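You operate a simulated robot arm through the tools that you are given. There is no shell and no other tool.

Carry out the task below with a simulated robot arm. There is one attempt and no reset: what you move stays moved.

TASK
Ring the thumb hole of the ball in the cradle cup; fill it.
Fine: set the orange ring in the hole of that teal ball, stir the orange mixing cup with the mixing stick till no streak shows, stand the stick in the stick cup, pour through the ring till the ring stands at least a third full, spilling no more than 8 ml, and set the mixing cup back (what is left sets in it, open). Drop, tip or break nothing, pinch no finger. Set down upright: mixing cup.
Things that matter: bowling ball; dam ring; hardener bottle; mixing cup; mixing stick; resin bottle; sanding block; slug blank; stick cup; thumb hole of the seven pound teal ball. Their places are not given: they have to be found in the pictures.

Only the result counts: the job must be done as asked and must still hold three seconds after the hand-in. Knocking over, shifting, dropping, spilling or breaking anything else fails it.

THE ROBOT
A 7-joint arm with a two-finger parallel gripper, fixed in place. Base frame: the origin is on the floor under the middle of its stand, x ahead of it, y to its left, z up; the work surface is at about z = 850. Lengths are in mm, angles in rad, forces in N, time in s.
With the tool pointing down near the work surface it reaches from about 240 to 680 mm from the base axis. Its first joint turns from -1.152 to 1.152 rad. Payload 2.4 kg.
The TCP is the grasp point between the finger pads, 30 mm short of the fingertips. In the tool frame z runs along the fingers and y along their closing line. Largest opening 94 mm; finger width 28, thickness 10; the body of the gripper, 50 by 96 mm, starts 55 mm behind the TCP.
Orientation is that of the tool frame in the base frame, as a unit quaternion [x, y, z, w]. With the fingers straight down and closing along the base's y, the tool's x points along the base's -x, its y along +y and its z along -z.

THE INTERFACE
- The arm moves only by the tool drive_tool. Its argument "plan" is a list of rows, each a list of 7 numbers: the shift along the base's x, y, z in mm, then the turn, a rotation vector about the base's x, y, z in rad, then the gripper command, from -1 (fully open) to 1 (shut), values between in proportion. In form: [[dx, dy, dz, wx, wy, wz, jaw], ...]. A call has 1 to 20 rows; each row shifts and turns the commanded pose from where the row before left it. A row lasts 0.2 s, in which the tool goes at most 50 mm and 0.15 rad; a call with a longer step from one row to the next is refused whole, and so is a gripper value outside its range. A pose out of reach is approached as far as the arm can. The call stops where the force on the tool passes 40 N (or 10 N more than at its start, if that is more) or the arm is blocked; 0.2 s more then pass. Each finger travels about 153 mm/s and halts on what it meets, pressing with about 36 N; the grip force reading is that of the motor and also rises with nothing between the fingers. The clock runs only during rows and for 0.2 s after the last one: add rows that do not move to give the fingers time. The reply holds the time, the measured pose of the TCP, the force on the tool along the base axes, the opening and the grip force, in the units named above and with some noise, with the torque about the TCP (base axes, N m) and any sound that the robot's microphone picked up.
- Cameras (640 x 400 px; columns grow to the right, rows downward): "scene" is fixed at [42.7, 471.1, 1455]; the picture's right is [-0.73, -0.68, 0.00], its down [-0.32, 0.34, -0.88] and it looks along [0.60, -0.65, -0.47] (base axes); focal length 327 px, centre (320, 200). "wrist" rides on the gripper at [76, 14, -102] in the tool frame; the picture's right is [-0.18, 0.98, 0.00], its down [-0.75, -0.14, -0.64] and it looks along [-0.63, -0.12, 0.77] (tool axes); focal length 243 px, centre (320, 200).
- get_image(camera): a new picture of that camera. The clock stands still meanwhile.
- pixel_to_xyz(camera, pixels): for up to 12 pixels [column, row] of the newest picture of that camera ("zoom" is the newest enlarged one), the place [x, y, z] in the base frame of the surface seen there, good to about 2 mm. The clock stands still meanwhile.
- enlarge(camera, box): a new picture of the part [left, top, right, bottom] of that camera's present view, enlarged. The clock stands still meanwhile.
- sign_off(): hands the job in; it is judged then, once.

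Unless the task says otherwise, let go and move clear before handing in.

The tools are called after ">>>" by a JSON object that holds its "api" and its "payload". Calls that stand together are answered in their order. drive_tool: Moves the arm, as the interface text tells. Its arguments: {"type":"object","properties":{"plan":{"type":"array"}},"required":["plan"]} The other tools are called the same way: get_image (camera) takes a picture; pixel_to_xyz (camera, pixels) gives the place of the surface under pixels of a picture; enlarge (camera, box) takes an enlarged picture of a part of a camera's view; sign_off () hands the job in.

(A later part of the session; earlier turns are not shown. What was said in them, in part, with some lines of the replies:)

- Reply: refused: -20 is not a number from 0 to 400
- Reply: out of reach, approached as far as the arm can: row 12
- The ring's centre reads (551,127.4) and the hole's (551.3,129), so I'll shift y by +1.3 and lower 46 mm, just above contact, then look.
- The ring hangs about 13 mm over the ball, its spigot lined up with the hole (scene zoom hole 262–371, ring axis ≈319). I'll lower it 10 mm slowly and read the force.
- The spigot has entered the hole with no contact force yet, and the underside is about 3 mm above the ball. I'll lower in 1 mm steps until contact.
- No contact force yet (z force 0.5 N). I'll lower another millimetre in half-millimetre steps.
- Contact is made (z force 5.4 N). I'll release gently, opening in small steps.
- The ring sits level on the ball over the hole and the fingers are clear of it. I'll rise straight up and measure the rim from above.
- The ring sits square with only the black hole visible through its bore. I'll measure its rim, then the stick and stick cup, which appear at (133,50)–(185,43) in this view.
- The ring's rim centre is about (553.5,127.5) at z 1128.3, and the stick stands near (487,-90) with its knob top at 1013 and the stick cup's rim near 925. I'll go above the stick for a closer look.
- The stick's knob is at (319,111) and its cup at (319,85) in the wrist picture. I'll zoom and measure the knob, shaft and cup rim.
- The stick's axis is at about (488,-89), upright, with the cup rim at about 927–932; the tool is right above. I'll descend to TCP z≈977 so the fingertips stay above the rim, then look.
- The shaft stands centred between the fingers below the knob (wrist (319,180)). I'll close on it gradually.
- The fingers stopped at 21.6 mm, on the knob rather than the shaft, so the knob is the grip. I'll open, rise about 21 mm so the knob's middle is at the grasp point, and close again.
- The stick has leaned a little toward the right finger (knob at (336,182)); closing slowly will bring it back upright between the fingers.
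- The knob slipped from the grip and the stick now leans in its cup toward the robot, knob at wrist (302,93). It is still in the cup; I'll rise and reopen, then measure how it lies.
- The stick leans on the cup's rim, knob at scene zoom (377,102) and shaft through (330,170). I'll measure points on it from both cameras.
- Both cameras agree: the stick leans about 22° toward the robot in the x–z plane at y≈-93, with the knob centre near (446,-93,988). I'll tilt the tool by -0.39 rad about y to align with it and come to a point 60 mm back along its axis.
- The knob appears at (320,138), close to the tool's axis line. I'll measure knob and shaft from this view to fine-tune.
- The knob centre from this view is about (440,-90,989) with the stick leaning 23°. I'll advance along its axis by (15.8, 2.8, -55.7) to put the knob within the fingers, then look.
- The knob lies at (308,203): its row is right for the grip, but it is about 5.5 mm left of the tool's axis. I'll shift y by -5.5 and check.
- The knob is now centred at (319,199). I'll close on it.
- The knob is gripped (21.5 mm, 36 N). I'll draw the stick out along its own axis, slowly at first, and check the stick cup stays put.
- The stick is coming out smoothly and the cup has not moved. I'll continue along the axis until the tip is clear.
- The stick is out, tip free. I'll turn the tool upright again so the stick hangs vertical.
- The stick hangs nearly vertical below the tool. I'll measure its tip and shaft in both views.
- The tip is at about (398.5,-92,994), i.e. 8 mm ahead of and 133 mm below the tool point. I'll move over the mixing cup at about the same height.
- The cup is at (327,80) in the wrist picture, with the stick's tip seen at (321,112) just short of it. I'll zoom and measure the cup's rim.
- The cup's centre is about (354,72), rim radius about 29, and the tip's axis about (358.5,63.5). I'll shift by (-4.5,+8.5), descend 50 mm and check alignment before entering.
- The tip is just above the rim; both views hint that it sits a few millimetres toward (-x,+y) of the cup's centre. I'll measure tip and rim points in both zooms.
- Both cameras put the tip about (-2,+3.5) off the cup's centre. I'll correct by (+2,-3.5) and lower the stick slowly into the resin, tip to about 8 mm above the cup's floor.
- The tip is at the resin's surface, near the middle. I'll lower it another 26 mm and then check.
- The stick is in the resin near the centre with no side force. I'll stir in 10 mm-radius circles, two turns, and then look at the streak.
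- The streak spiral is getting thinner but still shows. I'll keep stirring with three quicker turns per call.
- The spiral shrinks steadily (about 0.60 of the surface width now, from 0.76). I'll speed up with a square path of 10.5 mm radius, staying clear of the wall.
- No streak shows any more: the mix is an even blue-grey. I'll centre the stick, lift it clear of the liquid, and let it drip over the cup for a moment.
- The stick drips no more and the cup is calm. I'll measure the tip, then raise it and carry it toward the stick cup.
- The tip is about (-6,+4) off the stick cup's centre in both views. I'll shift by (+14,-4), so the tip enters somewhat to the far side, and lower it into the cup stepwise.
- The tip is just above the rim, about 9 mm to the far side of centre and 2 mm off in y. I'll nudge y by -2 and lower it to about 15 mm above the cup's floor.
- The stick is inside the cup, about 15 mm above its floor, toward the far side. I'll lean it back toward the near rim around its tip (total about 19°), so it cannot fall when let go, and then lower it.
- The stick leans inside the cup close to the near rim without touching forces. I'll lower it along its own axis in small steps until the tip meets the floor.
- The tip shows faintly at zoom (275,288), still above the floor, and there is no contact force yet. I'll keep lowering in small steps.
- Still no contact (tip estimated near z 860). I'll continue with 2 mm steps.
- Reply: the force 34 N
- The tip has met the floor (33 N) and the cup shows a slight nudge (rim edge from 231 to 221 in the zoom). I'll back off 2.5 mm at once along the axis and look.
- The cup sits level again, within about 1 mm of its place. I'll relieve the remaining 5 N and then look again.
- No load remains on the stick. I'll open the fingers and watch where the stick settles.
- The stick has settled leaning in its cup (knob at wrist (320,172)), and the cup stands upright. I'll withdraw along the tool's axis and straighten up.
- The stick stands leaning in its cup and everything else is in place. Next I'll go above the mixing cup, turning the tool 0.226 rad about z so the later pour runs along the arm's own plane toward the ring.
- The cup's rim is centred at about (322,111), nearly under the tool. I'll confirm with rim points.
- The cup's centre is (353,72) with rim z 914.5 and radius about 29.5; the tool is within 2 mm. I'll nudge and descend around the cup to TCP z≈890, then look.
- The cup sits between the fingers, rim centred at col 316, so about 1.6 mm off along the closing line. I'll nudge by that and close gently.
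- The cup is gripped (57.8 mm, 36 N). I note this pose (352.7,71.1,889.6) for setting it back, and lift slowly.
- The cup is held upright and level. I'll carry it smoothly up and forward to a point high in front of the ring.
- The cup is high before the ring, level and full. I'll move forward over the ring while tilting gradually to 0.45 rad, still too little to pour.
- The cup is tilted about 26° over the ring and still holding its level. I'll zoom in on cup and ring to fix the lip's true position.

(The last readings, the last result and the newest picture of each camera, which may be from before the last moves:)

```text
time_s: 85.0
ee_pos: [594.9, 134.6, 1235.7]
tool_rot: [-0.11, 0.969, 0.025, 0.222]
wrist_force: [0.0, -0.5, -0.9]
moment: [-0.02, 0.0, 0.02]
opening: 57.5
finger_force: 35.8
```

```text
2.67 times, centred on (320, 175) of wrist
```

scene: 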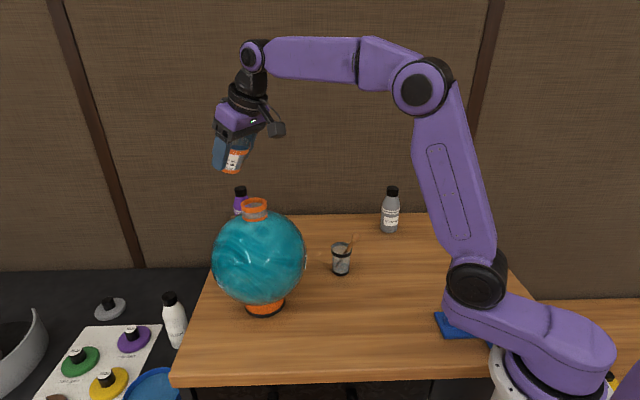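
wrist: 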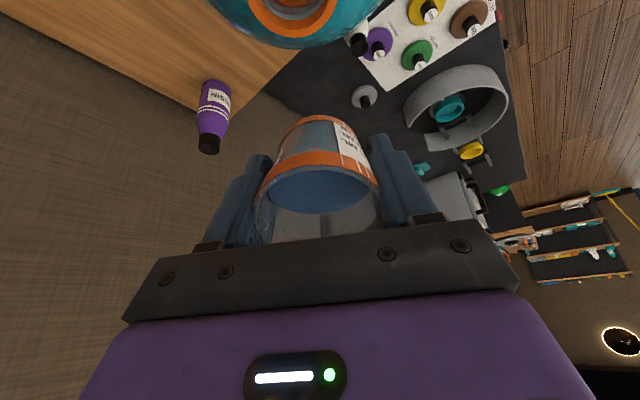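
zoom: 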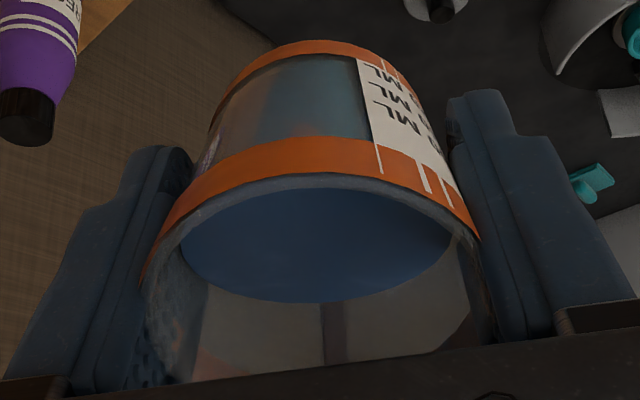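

The lip (rim point nearest the robot) shows at scene zoom (335,205), matching my prediction. I'll measure the lip directly in both views to be sure.

>>> {"api": "pixel_to_xyz", "payload": {"camera": "wrist", "pixels": [[322, 167], [322, 169], [315, 168], [330, 168], [322, 160], [322, 150]]}}

>>> {"api": "enlarge", "payload": {"camera": "scene", "box": [220, 120, 268, 180]}}

>>> {"api": "pixel_to_xyz", "payload": {"camera": "zoom", "pixels": [[300, 212], [320, 210], [335, 206], [348, 200], [360, 175], [290, 185], [330, 215]]}}

```text
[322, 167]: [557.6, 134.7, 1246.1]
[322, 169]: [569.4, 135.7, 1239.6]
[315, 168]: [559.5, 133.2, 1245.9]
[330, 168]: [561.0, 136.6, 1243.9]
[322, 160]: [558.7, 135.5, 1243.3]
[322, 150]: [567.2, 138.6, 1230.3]
```

```text
6.67 times, centred on (244, 150) of scene
```

zoom: 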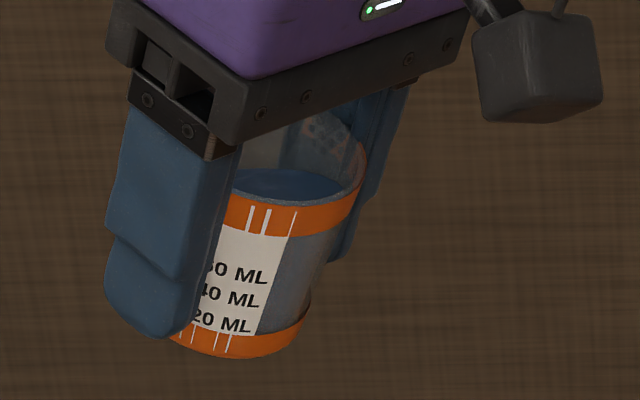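

```text
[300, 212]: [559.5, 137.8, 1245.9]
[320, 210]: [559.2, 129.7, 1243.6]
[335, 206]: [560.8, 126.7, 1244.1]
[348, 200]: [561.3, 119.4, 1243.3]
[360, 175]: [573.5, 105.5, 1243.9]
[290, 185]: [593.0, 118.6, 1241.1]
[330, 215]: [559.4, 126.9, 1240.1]
```

The lip reads (558–560, ~126, 1245) in the scene view. To compare like with like I'll measure the ring's rim with the same scene camera.

>>> {"api": "enlarge", "payload": {"camera": "scene", "box": [234, 193, 276, 223]}}

>>> {"api": "pixel_to_xyz", "payload": {"camera": "wrist", "pixels": [[260, 10], [275, 30], [300, 36], [325, 20], [332, 3], [253, 2], [290, 5]]}}

```text
13.33 times, centred on (255, 208) of scene
```

zoom: 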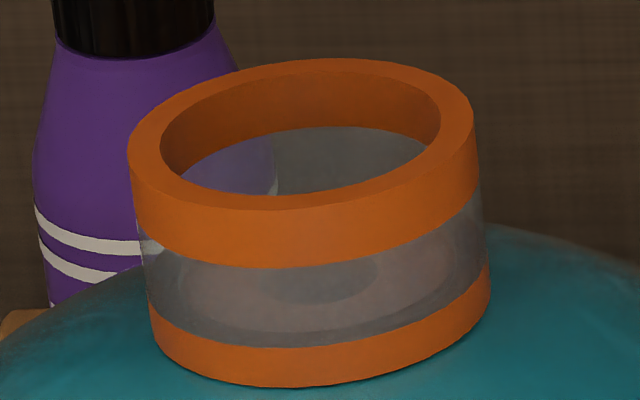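

```text
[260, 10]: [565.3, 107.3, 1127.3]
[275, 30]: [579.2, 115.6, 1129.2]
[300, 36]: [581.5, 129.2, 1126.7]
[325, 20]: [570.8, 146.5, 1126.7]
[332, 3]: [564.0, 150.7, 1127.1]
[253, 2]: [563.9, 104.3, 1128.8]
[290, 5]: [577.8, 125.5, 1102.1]
```

Lip and ring agree laterally within 1 mm, and the lip is about 5 mm beyond the ring's centre, as wanted. I'll lower 63 mm straight down and check clearance.

>>> {"api": "drive_tool", "payload": {"plan": [[0, 0, -8, 0, 0, 0, 0.1], [0, 0, -13, 0, 0, 0, 0.1], [0, 0, -13, 0, 0, 0, 0.1], [0, 0, -13, 0, 0, 0, 0.1], [0, 0, -10, 0, 0, 0, 0.1], [0, 0, -6, 0, 0, 0, 0.1], [0, 0, 0, 0, 0, 0, 0.1], [0, 0, 0, 0, 0, 0, 0.1]]}}

>>> {"api": "enlarge", "payload": {"camera": "scene", "box": [215, 140, 279, 220]}}

>>> {"api": "get_image", "payload": {"camera": "wrist"}}

```text
time_s: 86.8
ee_pos: [594.8, 136.8, 1170.5]
tool_rot: [-0.11, 0.969, 0.025, 0.222]
wrist_force: [-0.9, -0.2, -1.0]
moment: [0.02, 0.01, -0.03]
opening: 57.6
finger_force: 36.4
```

```text
5.00 times, centred on (247, 180) of scene
```

zoom: 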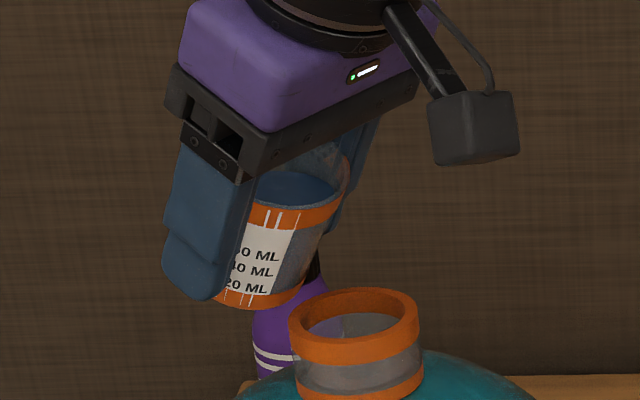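

```text
taken
```

wrist: 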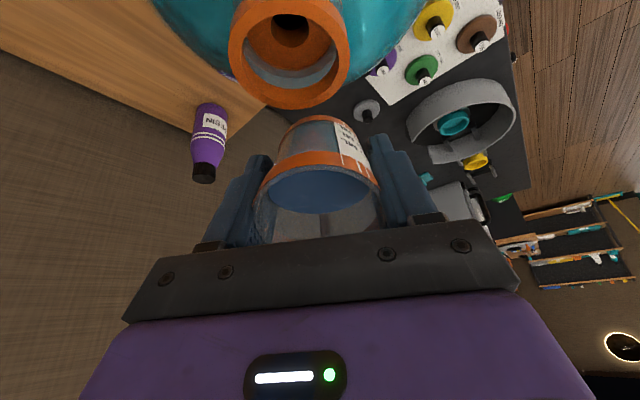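

The ring shows at (290,54) in the wrist view; working it through, the drop point lies about 7 mm beyond the ring's centre and 1.5 mm to the side. I'll correct slightly, then tilt to 0.60 rad while lowering the lip to about 40 mm above the ring.

>>> {"api": "drive_tool", "payload": {"plan": [[-1.6, -1.9, 0, 0, 0, 0, 0.1], [0.2, 0.05, -1.3, 0.0067, -0.0292, 0, 0.1], [0.2, 0.05, -1.3, 0.0067, -0.0292, 0, 0.1], [0.2, 0.05, -1.3, 0.0067, -0.0292, 0, 0.1], [0.2, 0.05, -1.3, 0.0067, -0.0292, 0, 0.1], [0.2, 0.05, -1.3, 0.0067, -0.0292, 0, 0.1], [0, 0, 0, 0, 0, 0, 0.1], [0, 0, 0, 0, 0, 0, 0.1]]}}

>>> {"api": "enlarge", "payload": {"camera": "scene", "box": [215, 140, 279, 220]}}

>>> {"api": "enlarge", "payload": {"camera": "wrist", "box": [200, 0, 440, 250]}}

```text
time_s: 88.6
ee_pos: [594.2, 134.7, 1166.3]
tool_rot: [-0.107, 0.95, 0.032, 0.293]
wrist_force: [-0.5, 0.2, -1.7]
moment: [0.0, 0.02, 0.05]
opening: 57.5
finger_force: 36.0
```

```text
5.00 times, centred on (247, 180) of scene
```

zoom: 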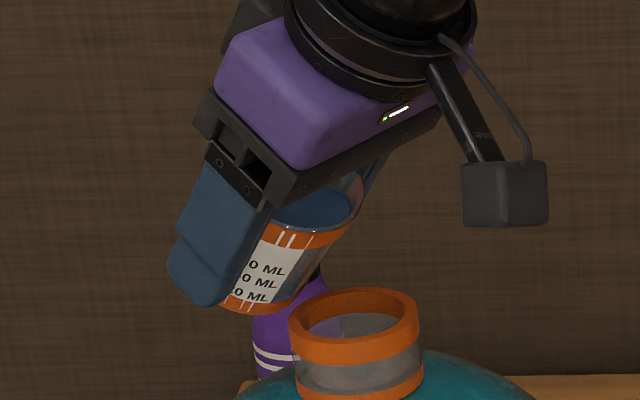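

```text
1.60 times, centred on (320, 125) of wrist
```

zoom: 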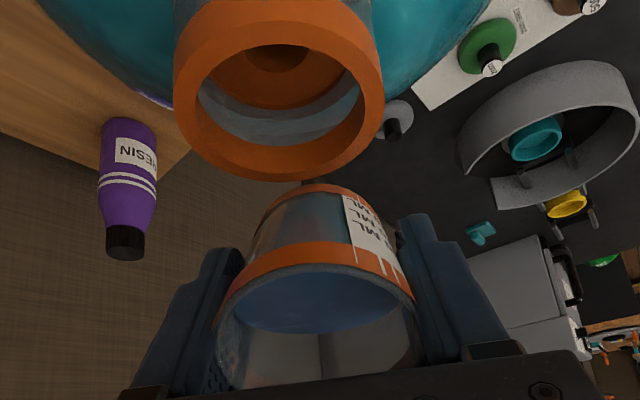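

The tilt is 0.60 rad and the drop point computes to about 6.6 mm beyond the ring's centre, laterally within 1 mm. I'll start the pour: tilt in 0.02 rad steps with the lip held in place, then look.

>>> {"api": "drive_tool", "payload": {"plan": [[0.04, 0.01, -0.63, 0.0045, -0.0195, 0, 0.1], [0.04, 0.01, -0.63, 0.0045, -0.0195, 0, 0.1], [0.04, 0.01, -0.63, 0.0045, -0.0195, 0, 0.1], [0.04, 0.01, -0.63, 0.0045, -0.0195, 0, 0.1], [0.04, 0.01, -0.63, 0.0045, -0.0195, 0, 0.1], [-0.03, -0.01, -0.63, 0.0045, -0.0195, 0, 0.1], [0, 0, 0, 0, 0, 0, 0.1], [0, 0, 0, 0, 0, 0, 0.1]]}}

>>> {"api": "enlarge", "payload": {"camera": "scene", "box": [215, 140, 279, 220]}}

>>> {"api": "enlarge", "payload": {"camera": "wrist", "box": [200, 0, 440, 250]}}

```text
time_s: 90.4
ee_pos: [594.4, 134.8, 1163.0]
tool_rot: [-0.106, 0.93, 0.04, 0.349]
wrist_force: [0.1, 0.1, -0.9]
moment: [0.01, 0.02, -0.03]
opening: 57.3
finger_force: 36.0
```

```text
5.00 times, centred on (247, 180) of scene
```

zoom: 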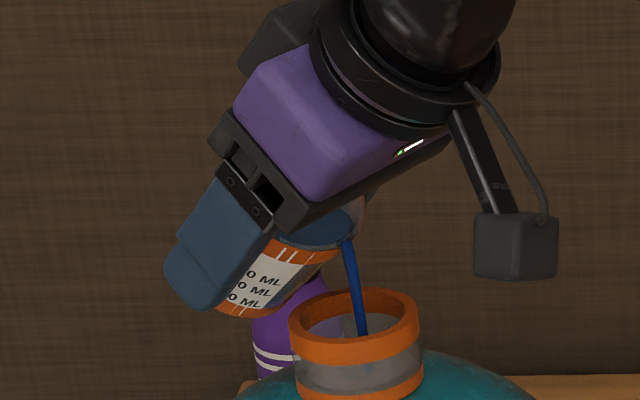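

```text
1.60 times, centred on (320, 125) of wrist
```

zoom: 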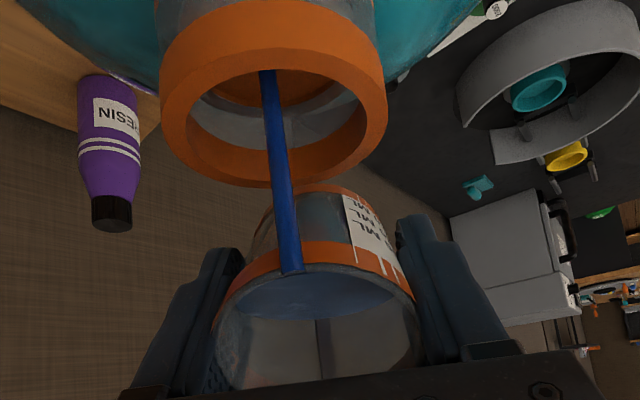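

The stream is falling from the lip into the ring: scene zoom (350,245)→(361,333), entering inside the rim. I'll continue tilting slowly with the lip in place.

>>> {"api": "drive_tool", "payload": {"plan": [[-0.03, -0.01, -0.7, 0.0045, -0.0195, 0, 0.1], [-0.03, -0.01, -0.7, 0.0045, -0.0195, 0, 0.1], [-0.03, -0.01, -0.6, 0.0045, -0.0195, 0, 0.1], [-0.04, -0.01, -0.5, 0.0045, -0.0195, 0, 0.1], [-0.1, -0.02, 0.1, 0.0045, -0.0195, 0, 0.1], [-0.1, -0.03, 0.1, 0.0045, -0.0195, 0, 0.1]]}}

>>> {"api": "enlarge", "payload": {"camera": "scene", "box": [215, 140, 279, 220]}}

>>> {"api": "enlarge", "payload": {"camera": "wrist", "box": [200, 0, 440, 250]}}

```text
time_s: 91.8
ee_pos: [594.7, 135.7, 1161.2]
tool_rot: [-0.103, 0.907, 0.045, 0.406]
wrist_force: [-0.8, 0.0, -1.7]
moment: [-0.03, 0.0, 0.01]
opening: 57.7
finger_force: 36.1
```

```text
5.00 times, centred on (247, 180) of scene
```

zoom: 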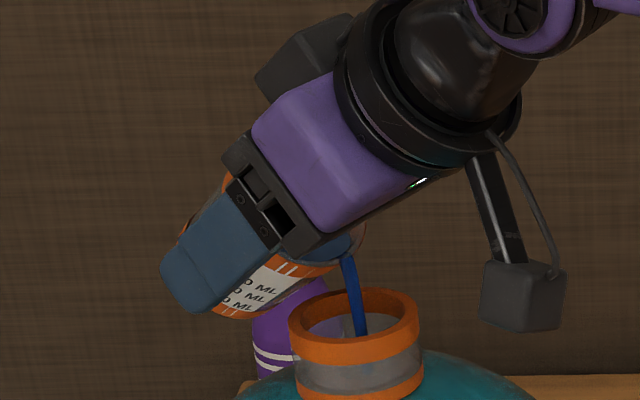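

```text
1.60 times, centred on (320, 125) of wrist
```

zoom: 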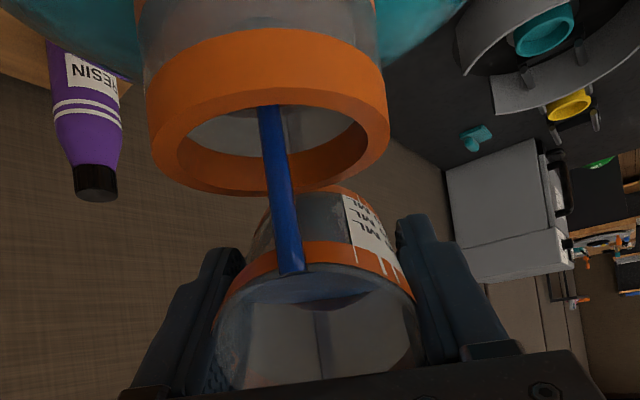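

The stream stays inside the ring in both views. I'll go on tilting at the same pace.

>>> {"api": "drive_tool", "payload": {"plan": [[-0.12, -0.03, 0.2, 0.0045, -0.0195, 0, 0.1], [-0.12, -0.03, 0.3, 0.0045, -0.0195, 0, 0.1], [-0.13, -0.03, 0.3, 0.0045, -0.0195, 0, 0.1], [-0.16, -0.04, 0.35, 0.0045, -0.0195, 0, 0.1], [-0.18, -0.04, 0.35, 0.0045, -0.0195, 0, 0.1], [-0.18, -0.04, 0.4, 0.0045, -0.0195, 0, 0.1]]}}

>>> {"api": "enlarge", "payload": {"camera": "scene", "box": [215, 140, 279, 220]}}

>>> {"api": "enlarge", "payload": {"camera": "wrist", "box": [200, 0, 440, 250]}}

```text
time_s: 93.2
ee_pos: [592.3, 135.8, 1161.7]
tool_rot: [-0.1, 0.881, 0.051, 0.46]
wrist_force: [-0.7, 0.1, 0.1]
moment: [0.01, 0.03, 0.01]
opening: 57.2
finger_force: 36.4
```

```text
5.00 times, centred on (247, 180) of scene
```

zoom: 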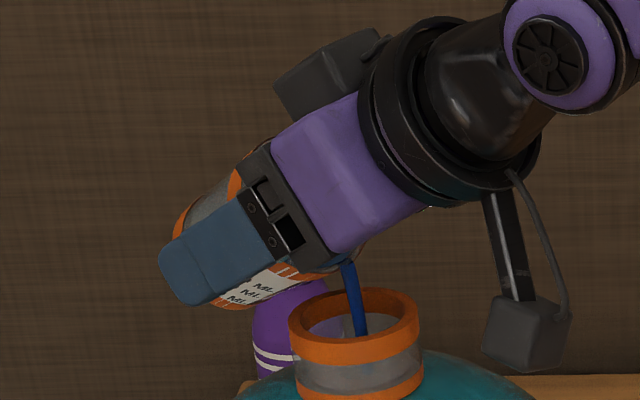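

```text
1.60 times, centred on (320, 125) of wrist
```

zoom: 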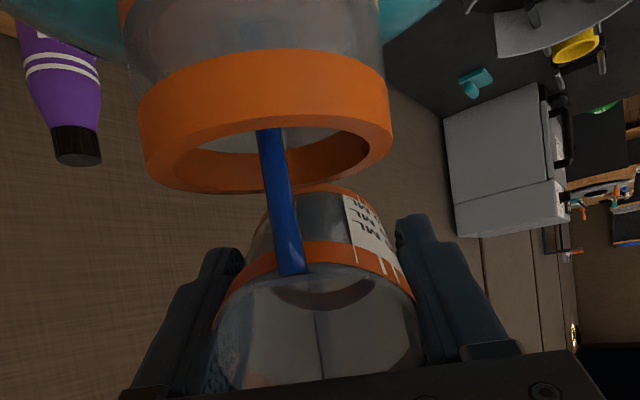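

The stream is steady and still within the ring; no liquid is visible in the ring's window yet. I'll tilt on to about 1.08 rad.

>>> {"api": "drive_tool", "payload": {"plan": [[-0.2, -0.05, 0.5, 0.0045, -0.0195, 0, 0.1], [-0.22, -0.05, 0.55, 0.0045, -0.0195, 0, 0.1], [-0.24, -0.05, 0.6, 0.0045, -0.0195, 0, 0.1], [-0.25, -0.06, 0.65, 0.0045, -0.0195, 0, 0.1], [-0.26, -0.06, 0.7, 0.0045, -0.0195, 0, 0.1], [-0.26, -0.06, 0.7, 0.0045, -0.0195, 0, 0.1], [0, 0, 0, 0, 0, 0, 0.1], [0, 0, 0, 0, 0, 0, 0.1]]}}

>>> {"api": "enlarge", "payload": {"camera": "scene", "box": [215, 140, 279, 220]}}

>>> {"api": "enlarge", "payload": {"camera": "wrist", "box": [200, 0, 440, 250]}}

```text
time_s: 95.0
ee_pos: [592.0, 134.6, 1164.9]
tool_rot: [-0.097, 0.852, 0.059, 0.511]
wrist_force: [0.9, -1.5, -0.4]
moment: [-0.01, 0.02, -0.02]
opening: 57.2
finger_force: 35.7
```

```text
5.00 times, centred on (247, 180) of scene
```

zoom: 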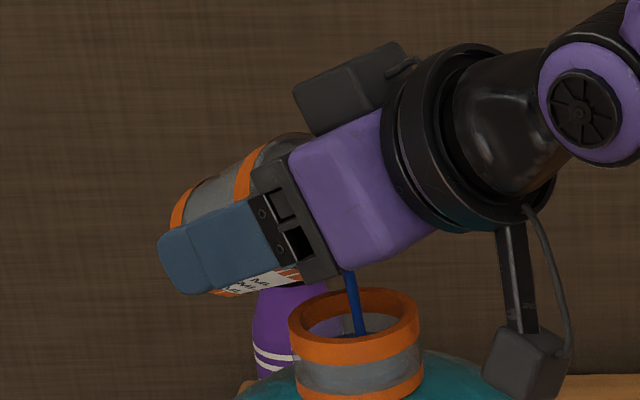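

```text
1.60 times, centred on (320, 125) of wrist
```

zoom: 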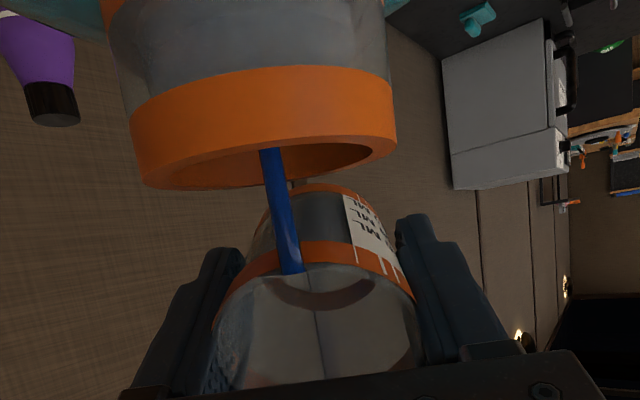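

The tilt is 1.08 rad (about 62°) and the stream is thinner. I'll hold still a second to let the flow catch up and then look at the ring's window.

>>> {"api": "drive_tool", "payload": {"plan": [[0, 0, 0, 0, 0, 0, 0.1], [0, 0, 0, 0, 0, 0, 0.1], [0, 0, 0, 0, 0, 0, 0.1], [0, 0, 0, 0, 0, 0, 0.1], [0, 0, 0, 0, 0, 0, 0.1]]}}

>>> {"api": "enlarge", "payload": {"camera": "scene", "box": [225, 170, 281, 225]}}

>>> {"api": "enlarge", "payload": {"camera": "wrist", "box": [200, 0, 440, 250]}}

```text
time_s: 96.2
ee_pos: [592.4, 135.4, 1164.4]
tool_rot: [-0.097, 0.852, 0.058, 0.511]
wrist_force: [0.2, -0.3, -0.7]
moment: [0.02, 0.02, 0.05]
opening: 57.6
finger_force: 36.3
```

```text
7.27 times, centred on (253, 198) of scene
```

zoom: 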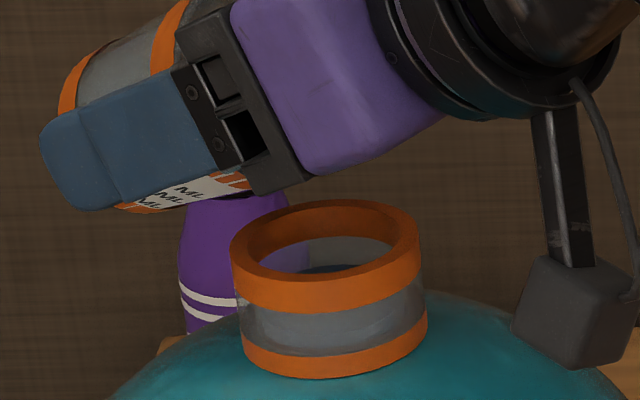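

```text
1.60 times, centred on (320, 125) of wrist
```

zoom: 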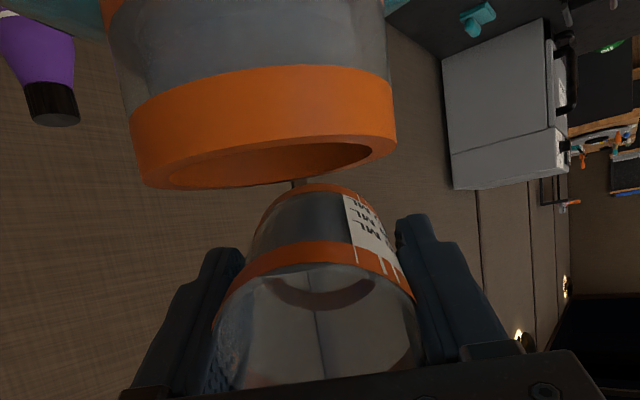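

The flow has settled, and a bit of dark blue liquid now shows inside the ring at zoom (335,268): the hole is full and the ring is beginning to fill. I'll tilt on to about 1.2 rad, then hold and look.

>>> {"api": "drive_tool", "payload": {"plan": [[-0.3, -0.07, 0.71, 0.0045, -0.0195, 0, 0.1], [-0.3, -0.07, 0.71, 0.0045, -0.0195, 0, 0.1], [-0.32, -0.07, 0.7, 0.0045, -0.0195, 0, 0.1], [-0.32, -0.07, 0.7, 0.0045, -0.0195, 0, 0.1], [-0.33, -0.08, 0.69, 0.0045, -0.0195, 0, 0.1], [-0.34, -0.08, 0.69, 0.0045, -0.0195, 0, 0.1], [0, 0, 0, 0, 0, 0, 0.1]]}}

>>> {"api": "enlarge", "payload": {"camera": "scene", "box": [225, 170, 281, 225]}}

>>> {"api": "enlarge", "payload": {"camera": "wrist", "box": [200, 0, 440, 250]}}

```text
time_s: 97.8
ee_pos: [590.2, 135.2, 1170.0]
tool_rot: [-0.093, 0.82, 0.064, 0.561]
wrist_force: [0.0, -0.3, -0.8]
moment: [-0.02, 0.04, -0.06]
opening: 57.4
finger_force: 35.9
```

```text
7.27 times, centred on (253, 198) of scene
```

zoom: 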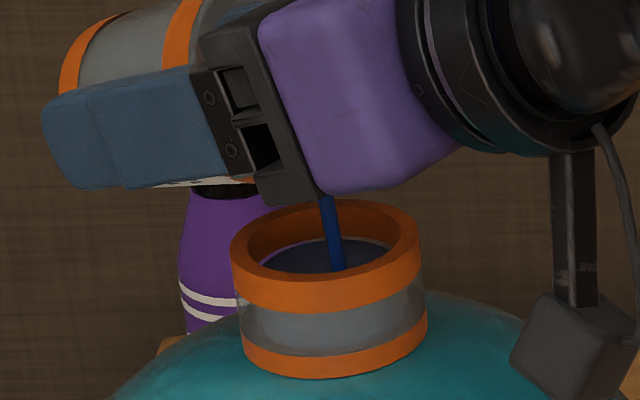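

```text
1.60 times, centred on (320, 125) of wrist
```

zoom: 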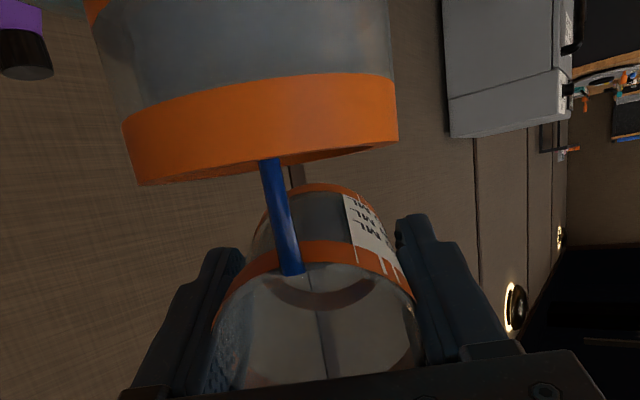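

The stream falls inside the ring and the dark liquid surface in it is rising. I'll hold to let the flow settle, then look closely.

>>> {"api": "drive_tool", "payload": {"plan": [[0, 0, 0, 0, 0, 0, 0.1], [0, 0, 0, 0, 0, 0, 0.1], [0, 0, 0, 0, 0, 0, 0.1], [0, 0, 0, 0, 0, 0, 0.1], [0, 0, 0, 0, 0, 0, 0.1]]}}

>>> {"api": "enlarge", "payload": {"camera": "scene", "box": [234, 193, 276, 223]}}

>>> {"api": "pixel_to_xyz", "payload": {"camera": "zoom", "pixels": [[300, 170], [330, 160], [270, 180], [360, 150], [300, 150], [300, 190], [220, 185], [400, 150]]}}

```text
time_s: 99.0
ee_pos: [590.2, 133.4, 1169.2]
tool_rot: [-0.093, 0.82, 0.064, 0.561]
wrist_force: [0.3, 0.2, -0.3]
moment: [0.0, 0.0, 0.0]
opening: 57.2
finger_force: 35.9
```

```text
13.33 times, centred on (255, 208) of scene
```

zoom: 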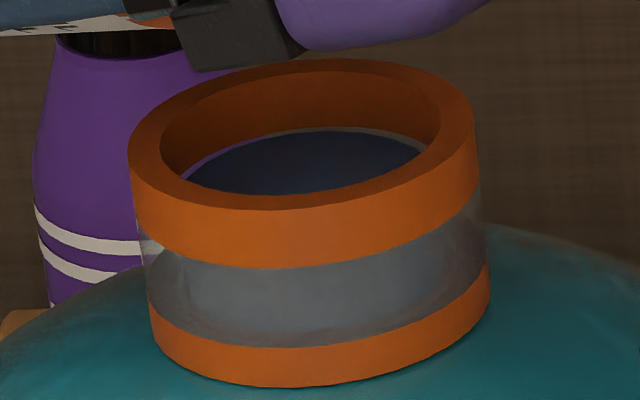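

```text
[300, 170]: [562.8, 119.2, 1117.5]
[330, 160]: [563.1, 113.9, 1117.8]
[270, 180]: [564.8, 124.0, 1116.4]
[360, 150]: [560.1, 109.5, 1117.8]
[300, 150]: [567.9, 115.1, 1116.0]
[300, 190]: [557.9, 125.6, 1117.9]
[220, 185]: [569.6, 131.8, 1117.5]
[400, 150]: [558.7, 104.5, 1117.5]
```

The liquid in the ring stands at z≈1117 against a floor near 1100 and a rim at 1128, so the ring is about 60% full, well above a third, and the flow has stopped. I'll tilt the cup back with its lip still over the ring, rising as I go.

>>> {"api": "drive_tool", "payload": {"plan": [[0.8, 0.19, 1.8, -0.0112, 0.0487, 0, 0.1], [0.8, 0.19, 1.8, -0.0112, 0.0487, 0, 0.1], [0.65, 0.15, 1.7, -0.0112, 0.0487, 0, 0.1], [0.65, 0.15, 1.7, -0.0112, 0.0487, 0, 0.1], [0.46, 0.1, 1.6, -0.0112, 0.0487, 0, 0.1], [0.46, 0.1, 1.6, -0.0112, 0.0487, 0, 0.1], [0.28, 0.06, 1.6, -0.0112, 0.0487, 0, 0.1], [0.28, 0.06, 1.6, -0.0112, 0.0487, 0, 0.1], [0.09, 0.02, 1.6, -0.0112, 0.0487, 0, 0.1], [0.09, 0.02, 1.6, -0.0112, 0.0487, 0, 0.1], [-0.1, -0.02, 1.6, -0.0112, 0.0487, 0, 0.1], [-0.1, -0.02, 1.6, -0.0112, 0.0487, 0, 0.1], [0, 0, 0, 0, 0, 0, 0.1]]}}

>>> {"api": "enlarge", "payload": {"camera": "scene", "box": [210, 130, 290, 230]}}

>>> {"api": "enlarge", "payload": {"camera": "wrist", "box": [200, 0, 440, 250]}}

```text
time_s: 101.8
ee_pos: [594.5, 135.0, 1189.8]
tool_rot: [-0.107, 0.949, 0.033, 0.293]
wrist_force: [-0.6, 0.0, -0.3]
moment: [-0.02, 0.0, 0.0]
opening: 57.3
finger_force: 35.7
```

```text
4.00 times, centred on (250, 180) of scene
```

zoom: 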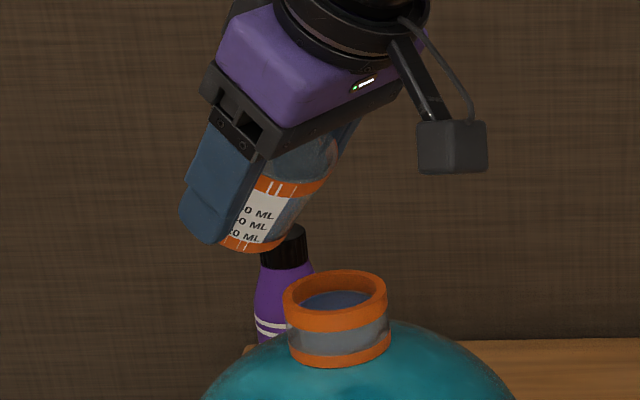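

```text
1.60 times, centred on (320, 125) of wrist
```

zoom: 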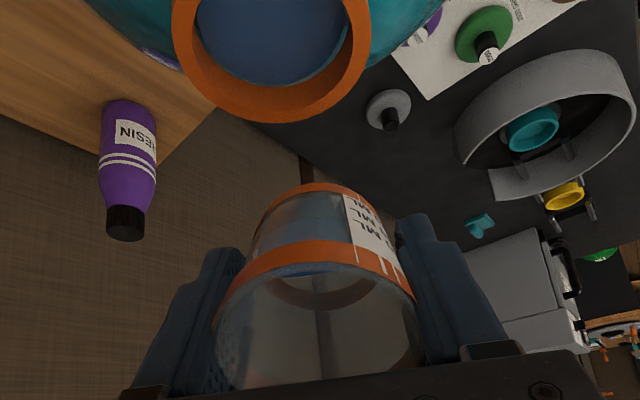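

No drop shows on the ball or the ring's outside, and the cup is back at 0.60 rad. I'll rise further, bring the cup upright and draw back from the ball.

>>> {"api": "drive_tool", "payload": {"plan": [[0, 0, 6, -0.0112, 0.0487, 0, 0.1], [0, 0, 6, -0.0112, 0.0487, 0, 0.1], [0, 0, 6, -0.0112, 0.0487, 0, 0.1], [0, 0, 6, -0.0112, 0.0487, 0, 0.1], [0, 0, 6, -0.0112, 0.0487, 0, 0.1], [-4, -0.9, 5, -0.0112, 0.0487, 0, 0.1], [-8, -1.8, 4, -0.0112, 0.0487, 0, 0.1], [-8, -1.8, 3, -0.0112, 0.0487, 0, 0.1], [-8, -1.8, 2, -0.0112, 0.0487, 0, 0.1], [-8, -1.8, 1, -0.0112, 0.0487, 0, 0.1], [-8, -1.8, 0, -0.0112, 0.0487, 0, 0.1], [-8, -1.8, 0, -0.0107, 0.0465, 0, 0.1], [-8, -1.8, 0, 0, 0, 0, 0.1], [0, 0, 0, 0, 0, 0, 0.1]]}}

>>> {"api": "get_image", "payload": {"camera": "scene"}}

>>> {"api": "get_image", "payload": {"camera": "wrist"}}

>>> {"api": "enlarge", "payload": {"camera": "scene", "box": [210, 130, 310, 230]}}

```text
time_s: 104.8
ee_pos: [534.9, 119.4, 1234.0]
tool_rot: [-0.112, 0.994, 0.001, 0.003]
wrist_force: [1.0, 0.0, -0.6]
moment: [-0.02, 0.0, 0.01]
opening: 57.1
finger_force: 35.9
```

```text
taken
```

scene: 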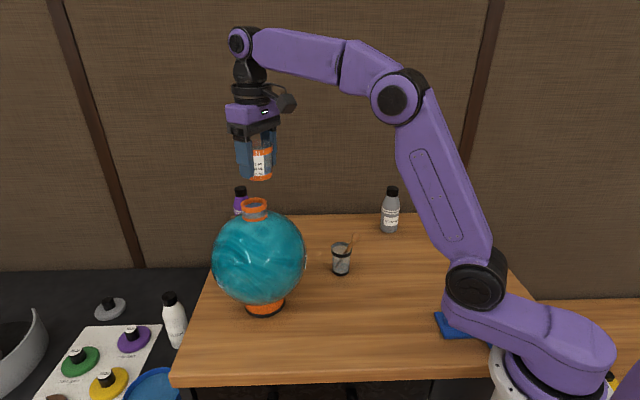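

```text
taken
```

wrist: 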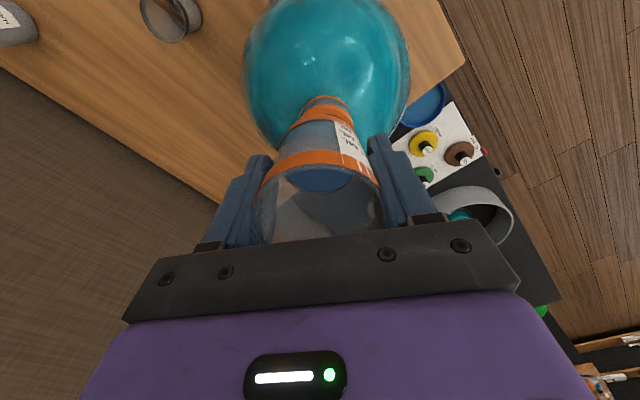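

```text
4.00 times, centred on (260, 180) of scene
```

zoom: 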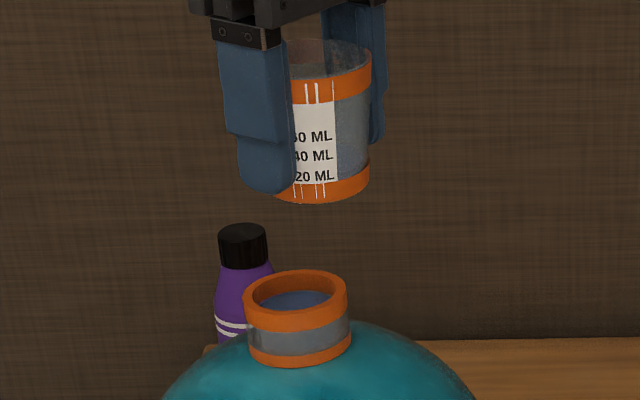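

The cup is upright again with some resin left, and the ring and ball are clean. I'll carry the cup back over its place.

>>> {"api": "drive_tool", "payload": {"plan": [[-10, -2.6, 0, 0, 0, 0, 0.1], [-20, -5.3, -4, 0, 0, 0, 0.1], [-22, -5.8, -6, 0, 0, 0, 0.1], [-22, -5.8, -10, 0, 0, 0, 0.1], [-22, -5.8, -14, 0, 0, 0, 0.1], [-20, -5.3, -18, 0, 0, 0, 0.1], [-18, -4.8, -22, 0, 0, 0, 0.1], [-14, -3.8, -24, 0, 0, 0, 0.1], [-10, -2.7, -26, 0, 0, 0, 0.1], [-8, -2.1, -26, 0, 0, 0, 0.1], [-6, -1.6, -26, 0, 0, 0, 0.1], [-5, -1.3, -26, 0, 0, 0, 0.1], [-3, -0.8, -26, 0, 0, 0, 0.1], [-1.9, -0.7, -26, 0, 0, 0, 0.1], [0, 0, 0, 0, 0, 0, 0.1], [0, 0, 0, 0, 0, 0, 0.1]]}}

>>> {"api": "get_image", "payload": {"camera": "scene"}}

>>> {"api": "get_image", "payload": {"camera": "wrist"}}

```text
time_s: 108.2
ee_pos: [350.6, 72.9, 979.8]
tool_rot: [-0.112, 0.994, 0.0, 0.002]
wrist_force: [-0.8, 0.0, -0.4]
moment: [-0.01, 0.02, -0.01]
opening: 56.7
finger_force: 36.1
```

```text
taken
```

scene: 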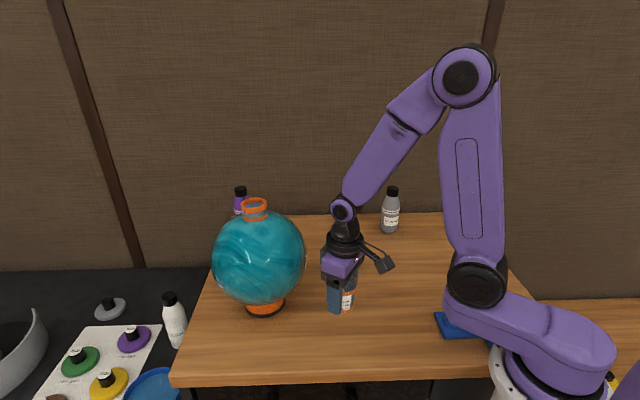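

```text
taken
```

wrist: 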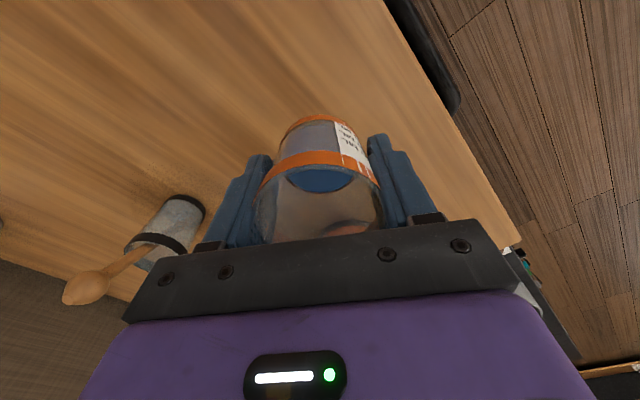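

The cup is back over its spot, upright. Before setting down I'll check the cup's height in the grip.

>>> {"api": "enlarge", "payload": {"camera": "wrist", "box": [240, 100, 400, 250]}}

>>> {"api": "pixel_to_xyz", "payload": {"camera": "wrist", "pixels": [[306, 169], [322, 167], [322, 160], [315, 122], [322, 118], [300, 172], [322, 125]]}}

>>> {"api": "enlarge", "payload": {"camera": "scene", "box": [310, 240, 380, 330]}}

>>> {"api": "pixel_to_xyz", "payload": {"camera": "zoom", "pixels": [[340, 300], [345, 310], [350, 250], [340, 318], [335, 285], [355, 300]]}}

```text
2.67 times, centred on (320, 175) of wrist
```

zoom: 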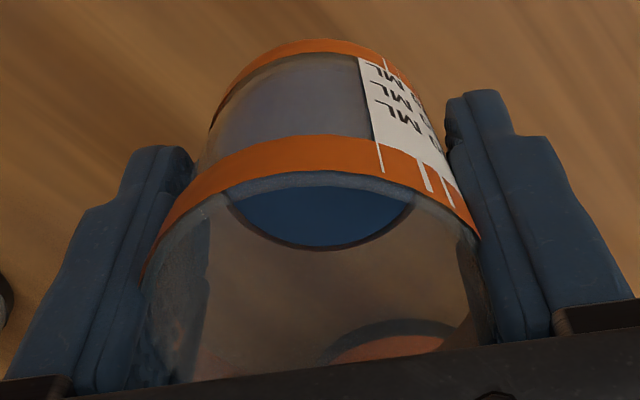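

```text
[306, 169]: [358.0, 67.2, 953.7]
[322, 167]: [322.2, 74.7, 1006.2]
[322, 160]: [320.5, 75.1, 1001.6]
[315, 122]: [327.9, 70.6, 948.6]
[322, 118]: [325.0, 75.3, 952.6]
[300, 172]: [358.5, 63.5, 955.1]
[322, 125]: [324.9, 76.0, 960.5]
```

```text
4.44 times, centred on (345, 285) of scene
```

zoom: 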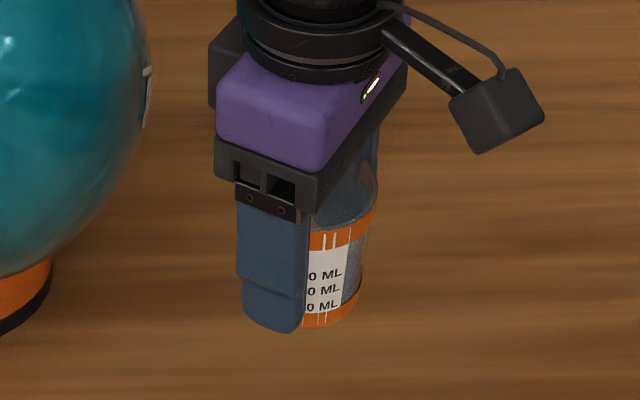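

```text
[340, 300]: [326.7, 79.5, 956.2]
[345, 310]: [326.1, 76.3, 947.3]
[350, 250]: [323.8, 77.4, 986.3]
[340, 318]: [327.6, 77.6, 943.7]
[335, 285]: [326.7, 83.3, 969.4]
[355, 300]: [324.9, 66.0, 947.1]
```

The rim is about 26 mm above the tool point, so the cup has not slipped and its base is near z 941. I'll descend to just above the table, then feel for contact.

>>> {"api": "drive_tool", "payload": {"plan": [[1, -1, -15, 0, 0, 0, 0.1], [0, 0, -20, 0, 0, 0, 0.1], [0, 0, -20, 0, 0, 0, 0.1], [0, 0, -15, 0, 0, 0, 0.1], [0, 0, -10, 0, 0, 0, 0.1], [0, 0, -4, 0, 0, 0, 0.1], [0, 0, 0, 0, 0, 0, 0.1], [0, 0, 0, 0, 0, 0, 0.1]]}}

>>> {"api": "enlarge", "payload": {"camera": "scene", "box": [310, 270, 380, 350]}}

```text
time_s: 110.0
ee_pos: [353.6, 73.3, 897.4]
tool_rot: [-0.112, 0.994, 0.0, 0.003]
wrist_force: [-0.3, 0.6, -0.8]
moment: [0.03, -0.02, 0.01]
opening: 57.3
finger_force: 36.3
```

```text
5.00 times, centred on (345, 310) of scene
```

zoom: 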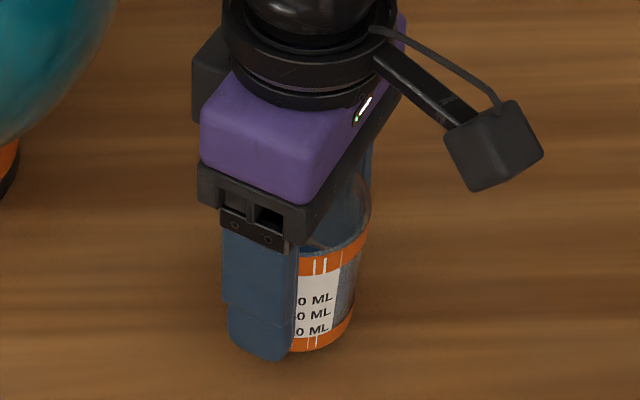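

The tool is at z 897 with about 8 mm left to the table and no contact. I'll lower in 2 mm and then 1 mm steps.

>>> {"api": "drive_tool", "payload": {"plan": [[0, 0, -2, 0, 0, 0, 0.1], [0, 0, -2, 0, 0, 0, 0.1], [0, 0, -1, 0, 0, 0, 0.1], [0, 0, 0, 0, 0, 0, 0.1]]}}

```text
time_s: 111.0
ee_pos: [355.0, 71.6, 892.1]
tool_rot: [-0.112, 0.994, 0.001, 0.002]
wrist_force: [0.4, -0.1, 0.6]
moment: [-0.01, -0.01, -0.03]
opening: 57.3
finger_force: 35.7
```

The tool is at z 892 with no contact force yet. I'll continue in 1 mm and half-millimetre steps.

>>> {"api": "drive_tool", "payload": {"plan": [[0, 0, -1, 0, 0, 0, 0.1], [0, 0, -0.7, 0, 0, 0, 0.1], [0, 0, 0, 0, 0, 0, 0.1]]}}

```text
time_s: 111.8
ee_pos: [354.8, 71.7, 889.0]
tool_rot: [-0.112, 0.994, 0.0, 0.003]
wrist_force: [-0.1, 0.3, -0.5]
moment: [0.0, 0.01, -0.01]
opening: 57.2
finger_force: 36.1
```

Still no contact at about z 889. I'll continue in half-millimetre steps.

>>> {"api": "drive_tool", "payload": {"plan": [[0, 0, -0.5, 0, 0, 0, 0.1], [0, 0, 0, 0, 0, 0, 0.1]]}}

>>> {"api": "drive_tool", "payload": {"plan": [[0, 0, -0.5, 0, 0, 0, 0.1], [0, 0, 0, 0, 0, 0, 0.1]]}}

```text
time_s: 112.4
ee_pos: [354.6, 72.8, 889.9]
tool_rot: [-0.112, 0.994, 0.0, 0.002]
wrist_force: [-0.6, -2.6, 16.4]
moment: [-0.35, 0.14, 0.01]
opening: 57.2
finger_force: 35.9
```

```text
time_s: 113.0
ee_pos: [355.2, 71.5, 887.9]
tool_rot: [-0.113, 0.994, 0.0, 0.004]
wrist_force: [2.6, -1.3, 32.5]
moment: [0.02, 0.12, 0.02]
opening: 57.1
finger_force: 36.0
```

The cup's base is on the table (32 N). I'll ease up 0.8 mm to relieve the press before letting go.

>>> {"api": "drive_tool", "payload": {"plan": [[0, 0, 0.8, 0, 0, 0, 0.1], [0, 0, 0, 0, 0, 0, 0.1]]}}

```text
time_s: 113.6
ee_pos: [353.7, 72.7, 887.8]
tool_rot: [-0.113, 0.994, 0.0, 0.002]
wrist_force: [3.5, 2.2, 8.1]
moment: [0.13, -0.06, -0.04]
opening: 57.0
finger_force: 36.2
```

The press is down to 8 N, so the cup rests on the table. I'll open the fingers gently.

>>> {"api": "drive_tool", "payload": {"plan": [[0, 0, 0, 0, 0, 0, -0.24], [0, 0, 0, 0, 0, 0, -0.32], [0, 0, 0, 0, 0, 0, -0.5], [0, 0, 0, 0, 0, 0, -0.8], [0, 0, 0, 0, 0, 0, -1], [0, 0, 0, 0, 0, 0, -1]]}}

>>> {"api": "get_image", "payload": {"camera": "wrist"}}

>>> {"api": "enlarge", "payload": {"camera": "scene", "box": [310, 270, 380, 350]}}

```text
time_s: 115.0
ee_pos: [353.6, 72.2, 888.9]
tool_rot: [-0.113, 0.994, 0.0, 0.003]
wrist_force: [0.3, 0.5, -0.4]
moment: [-0.04, -0.04, 0.01]
opening: 94.1
finger_force: 0.1
```

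```text
taken
```

wrist: 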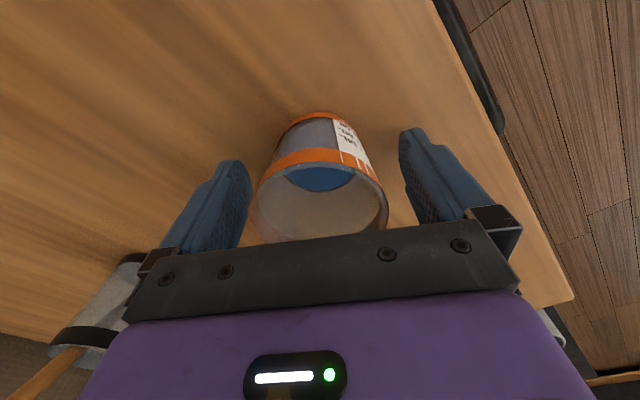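

```text
5.00 times, centred on (345, 310) of scene
```

zoom: 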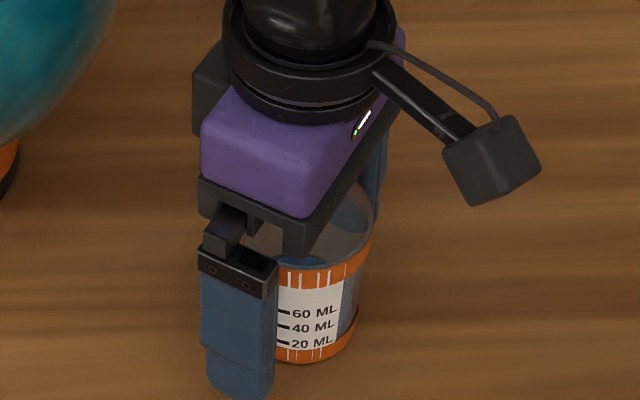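

The cup stands upright and the fingers are clear. I'll rise straight up and away, then check everything.

>>> {"api": "drive_tool", "payload": {"plan": [[0, 0, 15, 0, 0, 0, -1], [0, 0, 30, 0, 0, 0, -1], [0, 0, 40, 0, 0, 0, -1], [0, 0, 45, 0, 0, 0, -1], [0, 0, 45, 0, 0, 0, -1], [0, 0, 40, 0, 0, 0, -1], [0, -30, 30, 0, 0, 0, -1], [0, -40, 20, 0, 0, 0, -1], [0, -30, 10, 0, 0, 0, -1], [0, 0, 0, 0, 0, 0, -1]]}}

>>> {"api": "get_image", "payload": {"camera": "scene"}}

>>> {"api": "enlarge", "payload": {"camera": "scene", "box": [300, 230, 400, 350]}}

>>> {"api": "enlarge", "payload": {"camera": "scene", "box": [210, 190, 310, 320]}}

>>> {"api": "enlarge", "payload": {"camera": "scene", "box": [234, 193, 276, 223]}}

```text
time_s: 117.2
ee_pos: [353.6, -28.4, 1163.9]
tool_rot: [-0.112, 0.994, 0.0, 0.002]
wrist_force: [0.3, 0.4, 0.3]
moment: [-0.01, -0.06, 0.02]
opening: 94.1
finger_force: 0.1
```

```text
taken
```

scene: 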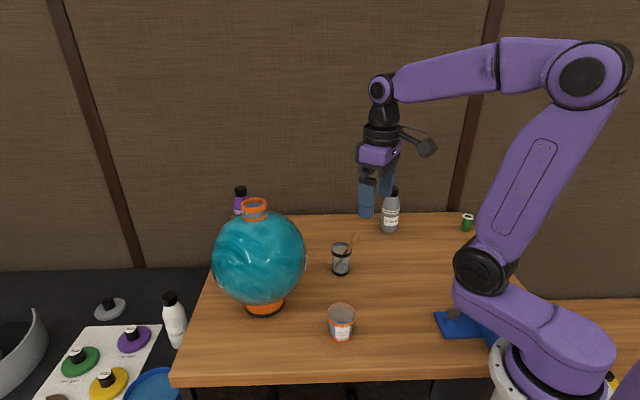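

```text
3.33 times, centred on (350, 290) of scene
```

zoom: 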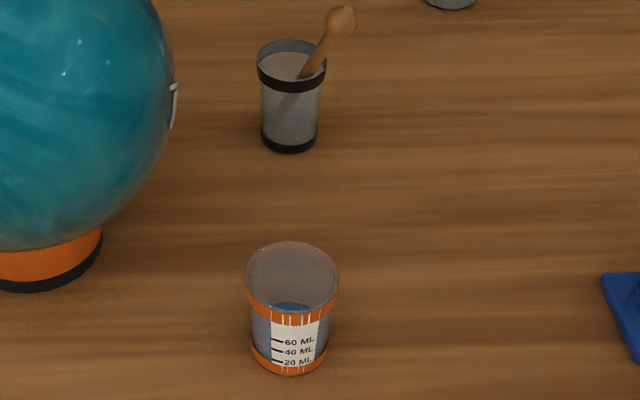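

```text
3.08 times, centred on (260, 255) of scene
```

zoom: 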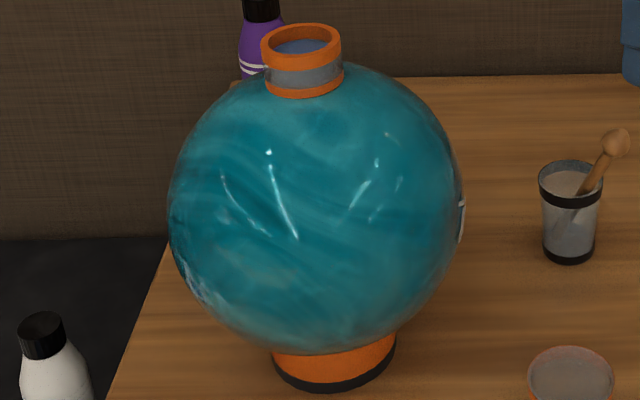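

```text
13.33 times, centred on (255, 208) of scene
```

zoom: 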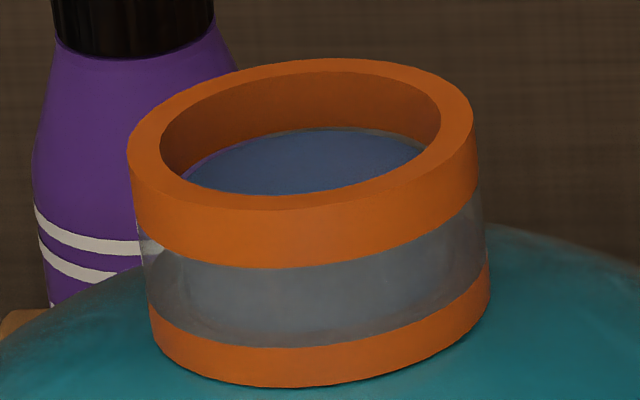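

The cup stands upright in its place, the stick stands in its cup, and the ball and table are clean. I'll confirm that the ring's level holds and check the cup's position once more.

>>> {"api": "pixel_to_xyz", "payload": {"camera": "zoom", "pixels": [[300, 170], [330, 160], [270, 180], [360, 150], [135, 165], [470, 110], [300, 62], [280, 205]]}}

>>> {"api": "enlarge", "payload": {"camera": "scene", "box": [321, 296, 361, 346]}}

>>> {"api": "drive_tool", "payload": {"plan": [[0, 0, 0, 0, 0, 0, -1], [0, 0, 0, 0, 0, 0, -1], [0, 0, 0, 0, 0, 0, -1], [0, 0, 0, 0, 0, 0, -1], [0, 0, 0, 0, 0, 0, -1]]}}

>>> {"api": "enlarge", "payload": {"camera": "scene", "box": [234, 193, 276, 223]}}

>>> {"api": "pixel_to_xyz", "payload": {"camera": "zoom", "pixels": [[300, 170], [330, 160], [270, 180], [360, 150]]}}

```text
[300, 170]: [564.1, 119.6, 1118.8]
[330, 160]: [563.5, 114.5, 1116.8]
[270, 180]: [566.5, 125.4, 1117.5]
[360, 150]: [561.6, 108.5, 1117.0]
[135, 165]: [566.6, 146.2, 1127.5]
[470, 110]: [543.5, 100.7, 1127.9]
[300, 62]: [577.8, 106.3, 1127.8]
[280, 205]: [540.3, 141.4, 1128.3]
```

```text
8.00 times, centred on (341, 321) of scene
```

zoom: 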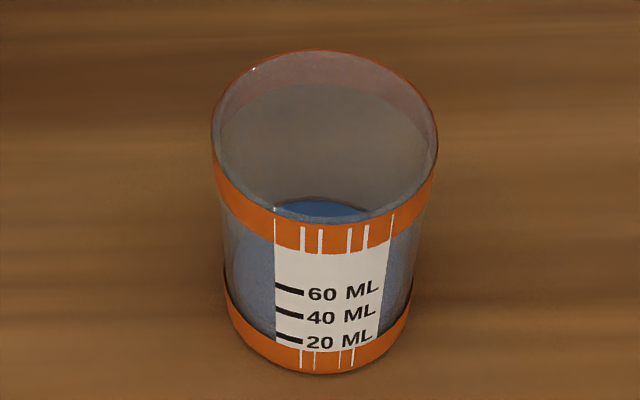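

```text
time_s: 118.4
ee_pos: [353.7, -26.0, 1163.9]
tool_rot: [-0.112, 0.994, 0.0, 0.003]
wrist_force: [0.0, 0.0, -0.3]
moment: [0.0, 0.0, 0.01]
opening: 93.9
finger_force: 0.0
```

```text
13.33 times, centred on (255, 208) of scene
```

zoom: 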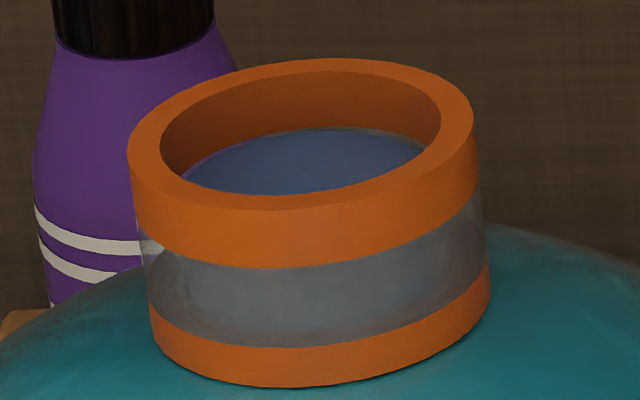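

```text
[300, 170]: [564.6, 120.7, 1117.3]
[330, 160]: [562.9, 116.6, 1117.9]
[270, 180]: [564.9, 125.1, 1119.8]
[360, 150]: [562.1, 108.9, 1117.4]
```

The ring's level holds at about z 1117.5 (about 60% full), the mixing cup stands in its place, the stick stands in its cup, and the hand is clear. I'm handing the job in.

>>> {"api": "sign_off", "payload": {}}

```text
The job is handed in.
```

The job is done and handed in; I don't have the verdict. The last pictures and readings show:

- **Ring:** it sits level in the thumb hole of the teal ball. The resin in it stands at about z 1117.5, between a floor near 1100 and a rim at 1128. That is about 60% full, and the level did not change over the last 1.2 s I checked.
- **Mix:** I stirred until no streak showed and the colour was an even blue-grey.
- **Spill:** I saw no resin on the ball, the outside of the ring or the table. I did not measure it in millilitres.
- **Stick:** it is back in the stick cup, leaning against the rim rather than standing straight as it did at the start.
- **Mixing cup:** it stands upright where it came from, open, with the leftover resin in it.

Two things did not go cleanly. The stick slipped out of my first grip and leaned over inside its cup, but it never left the cup. When I put it back, the tip pressed on the cup floor with 33 N. This rocked the stick cup and shifted it about 1 mm; it was upright afterwards.
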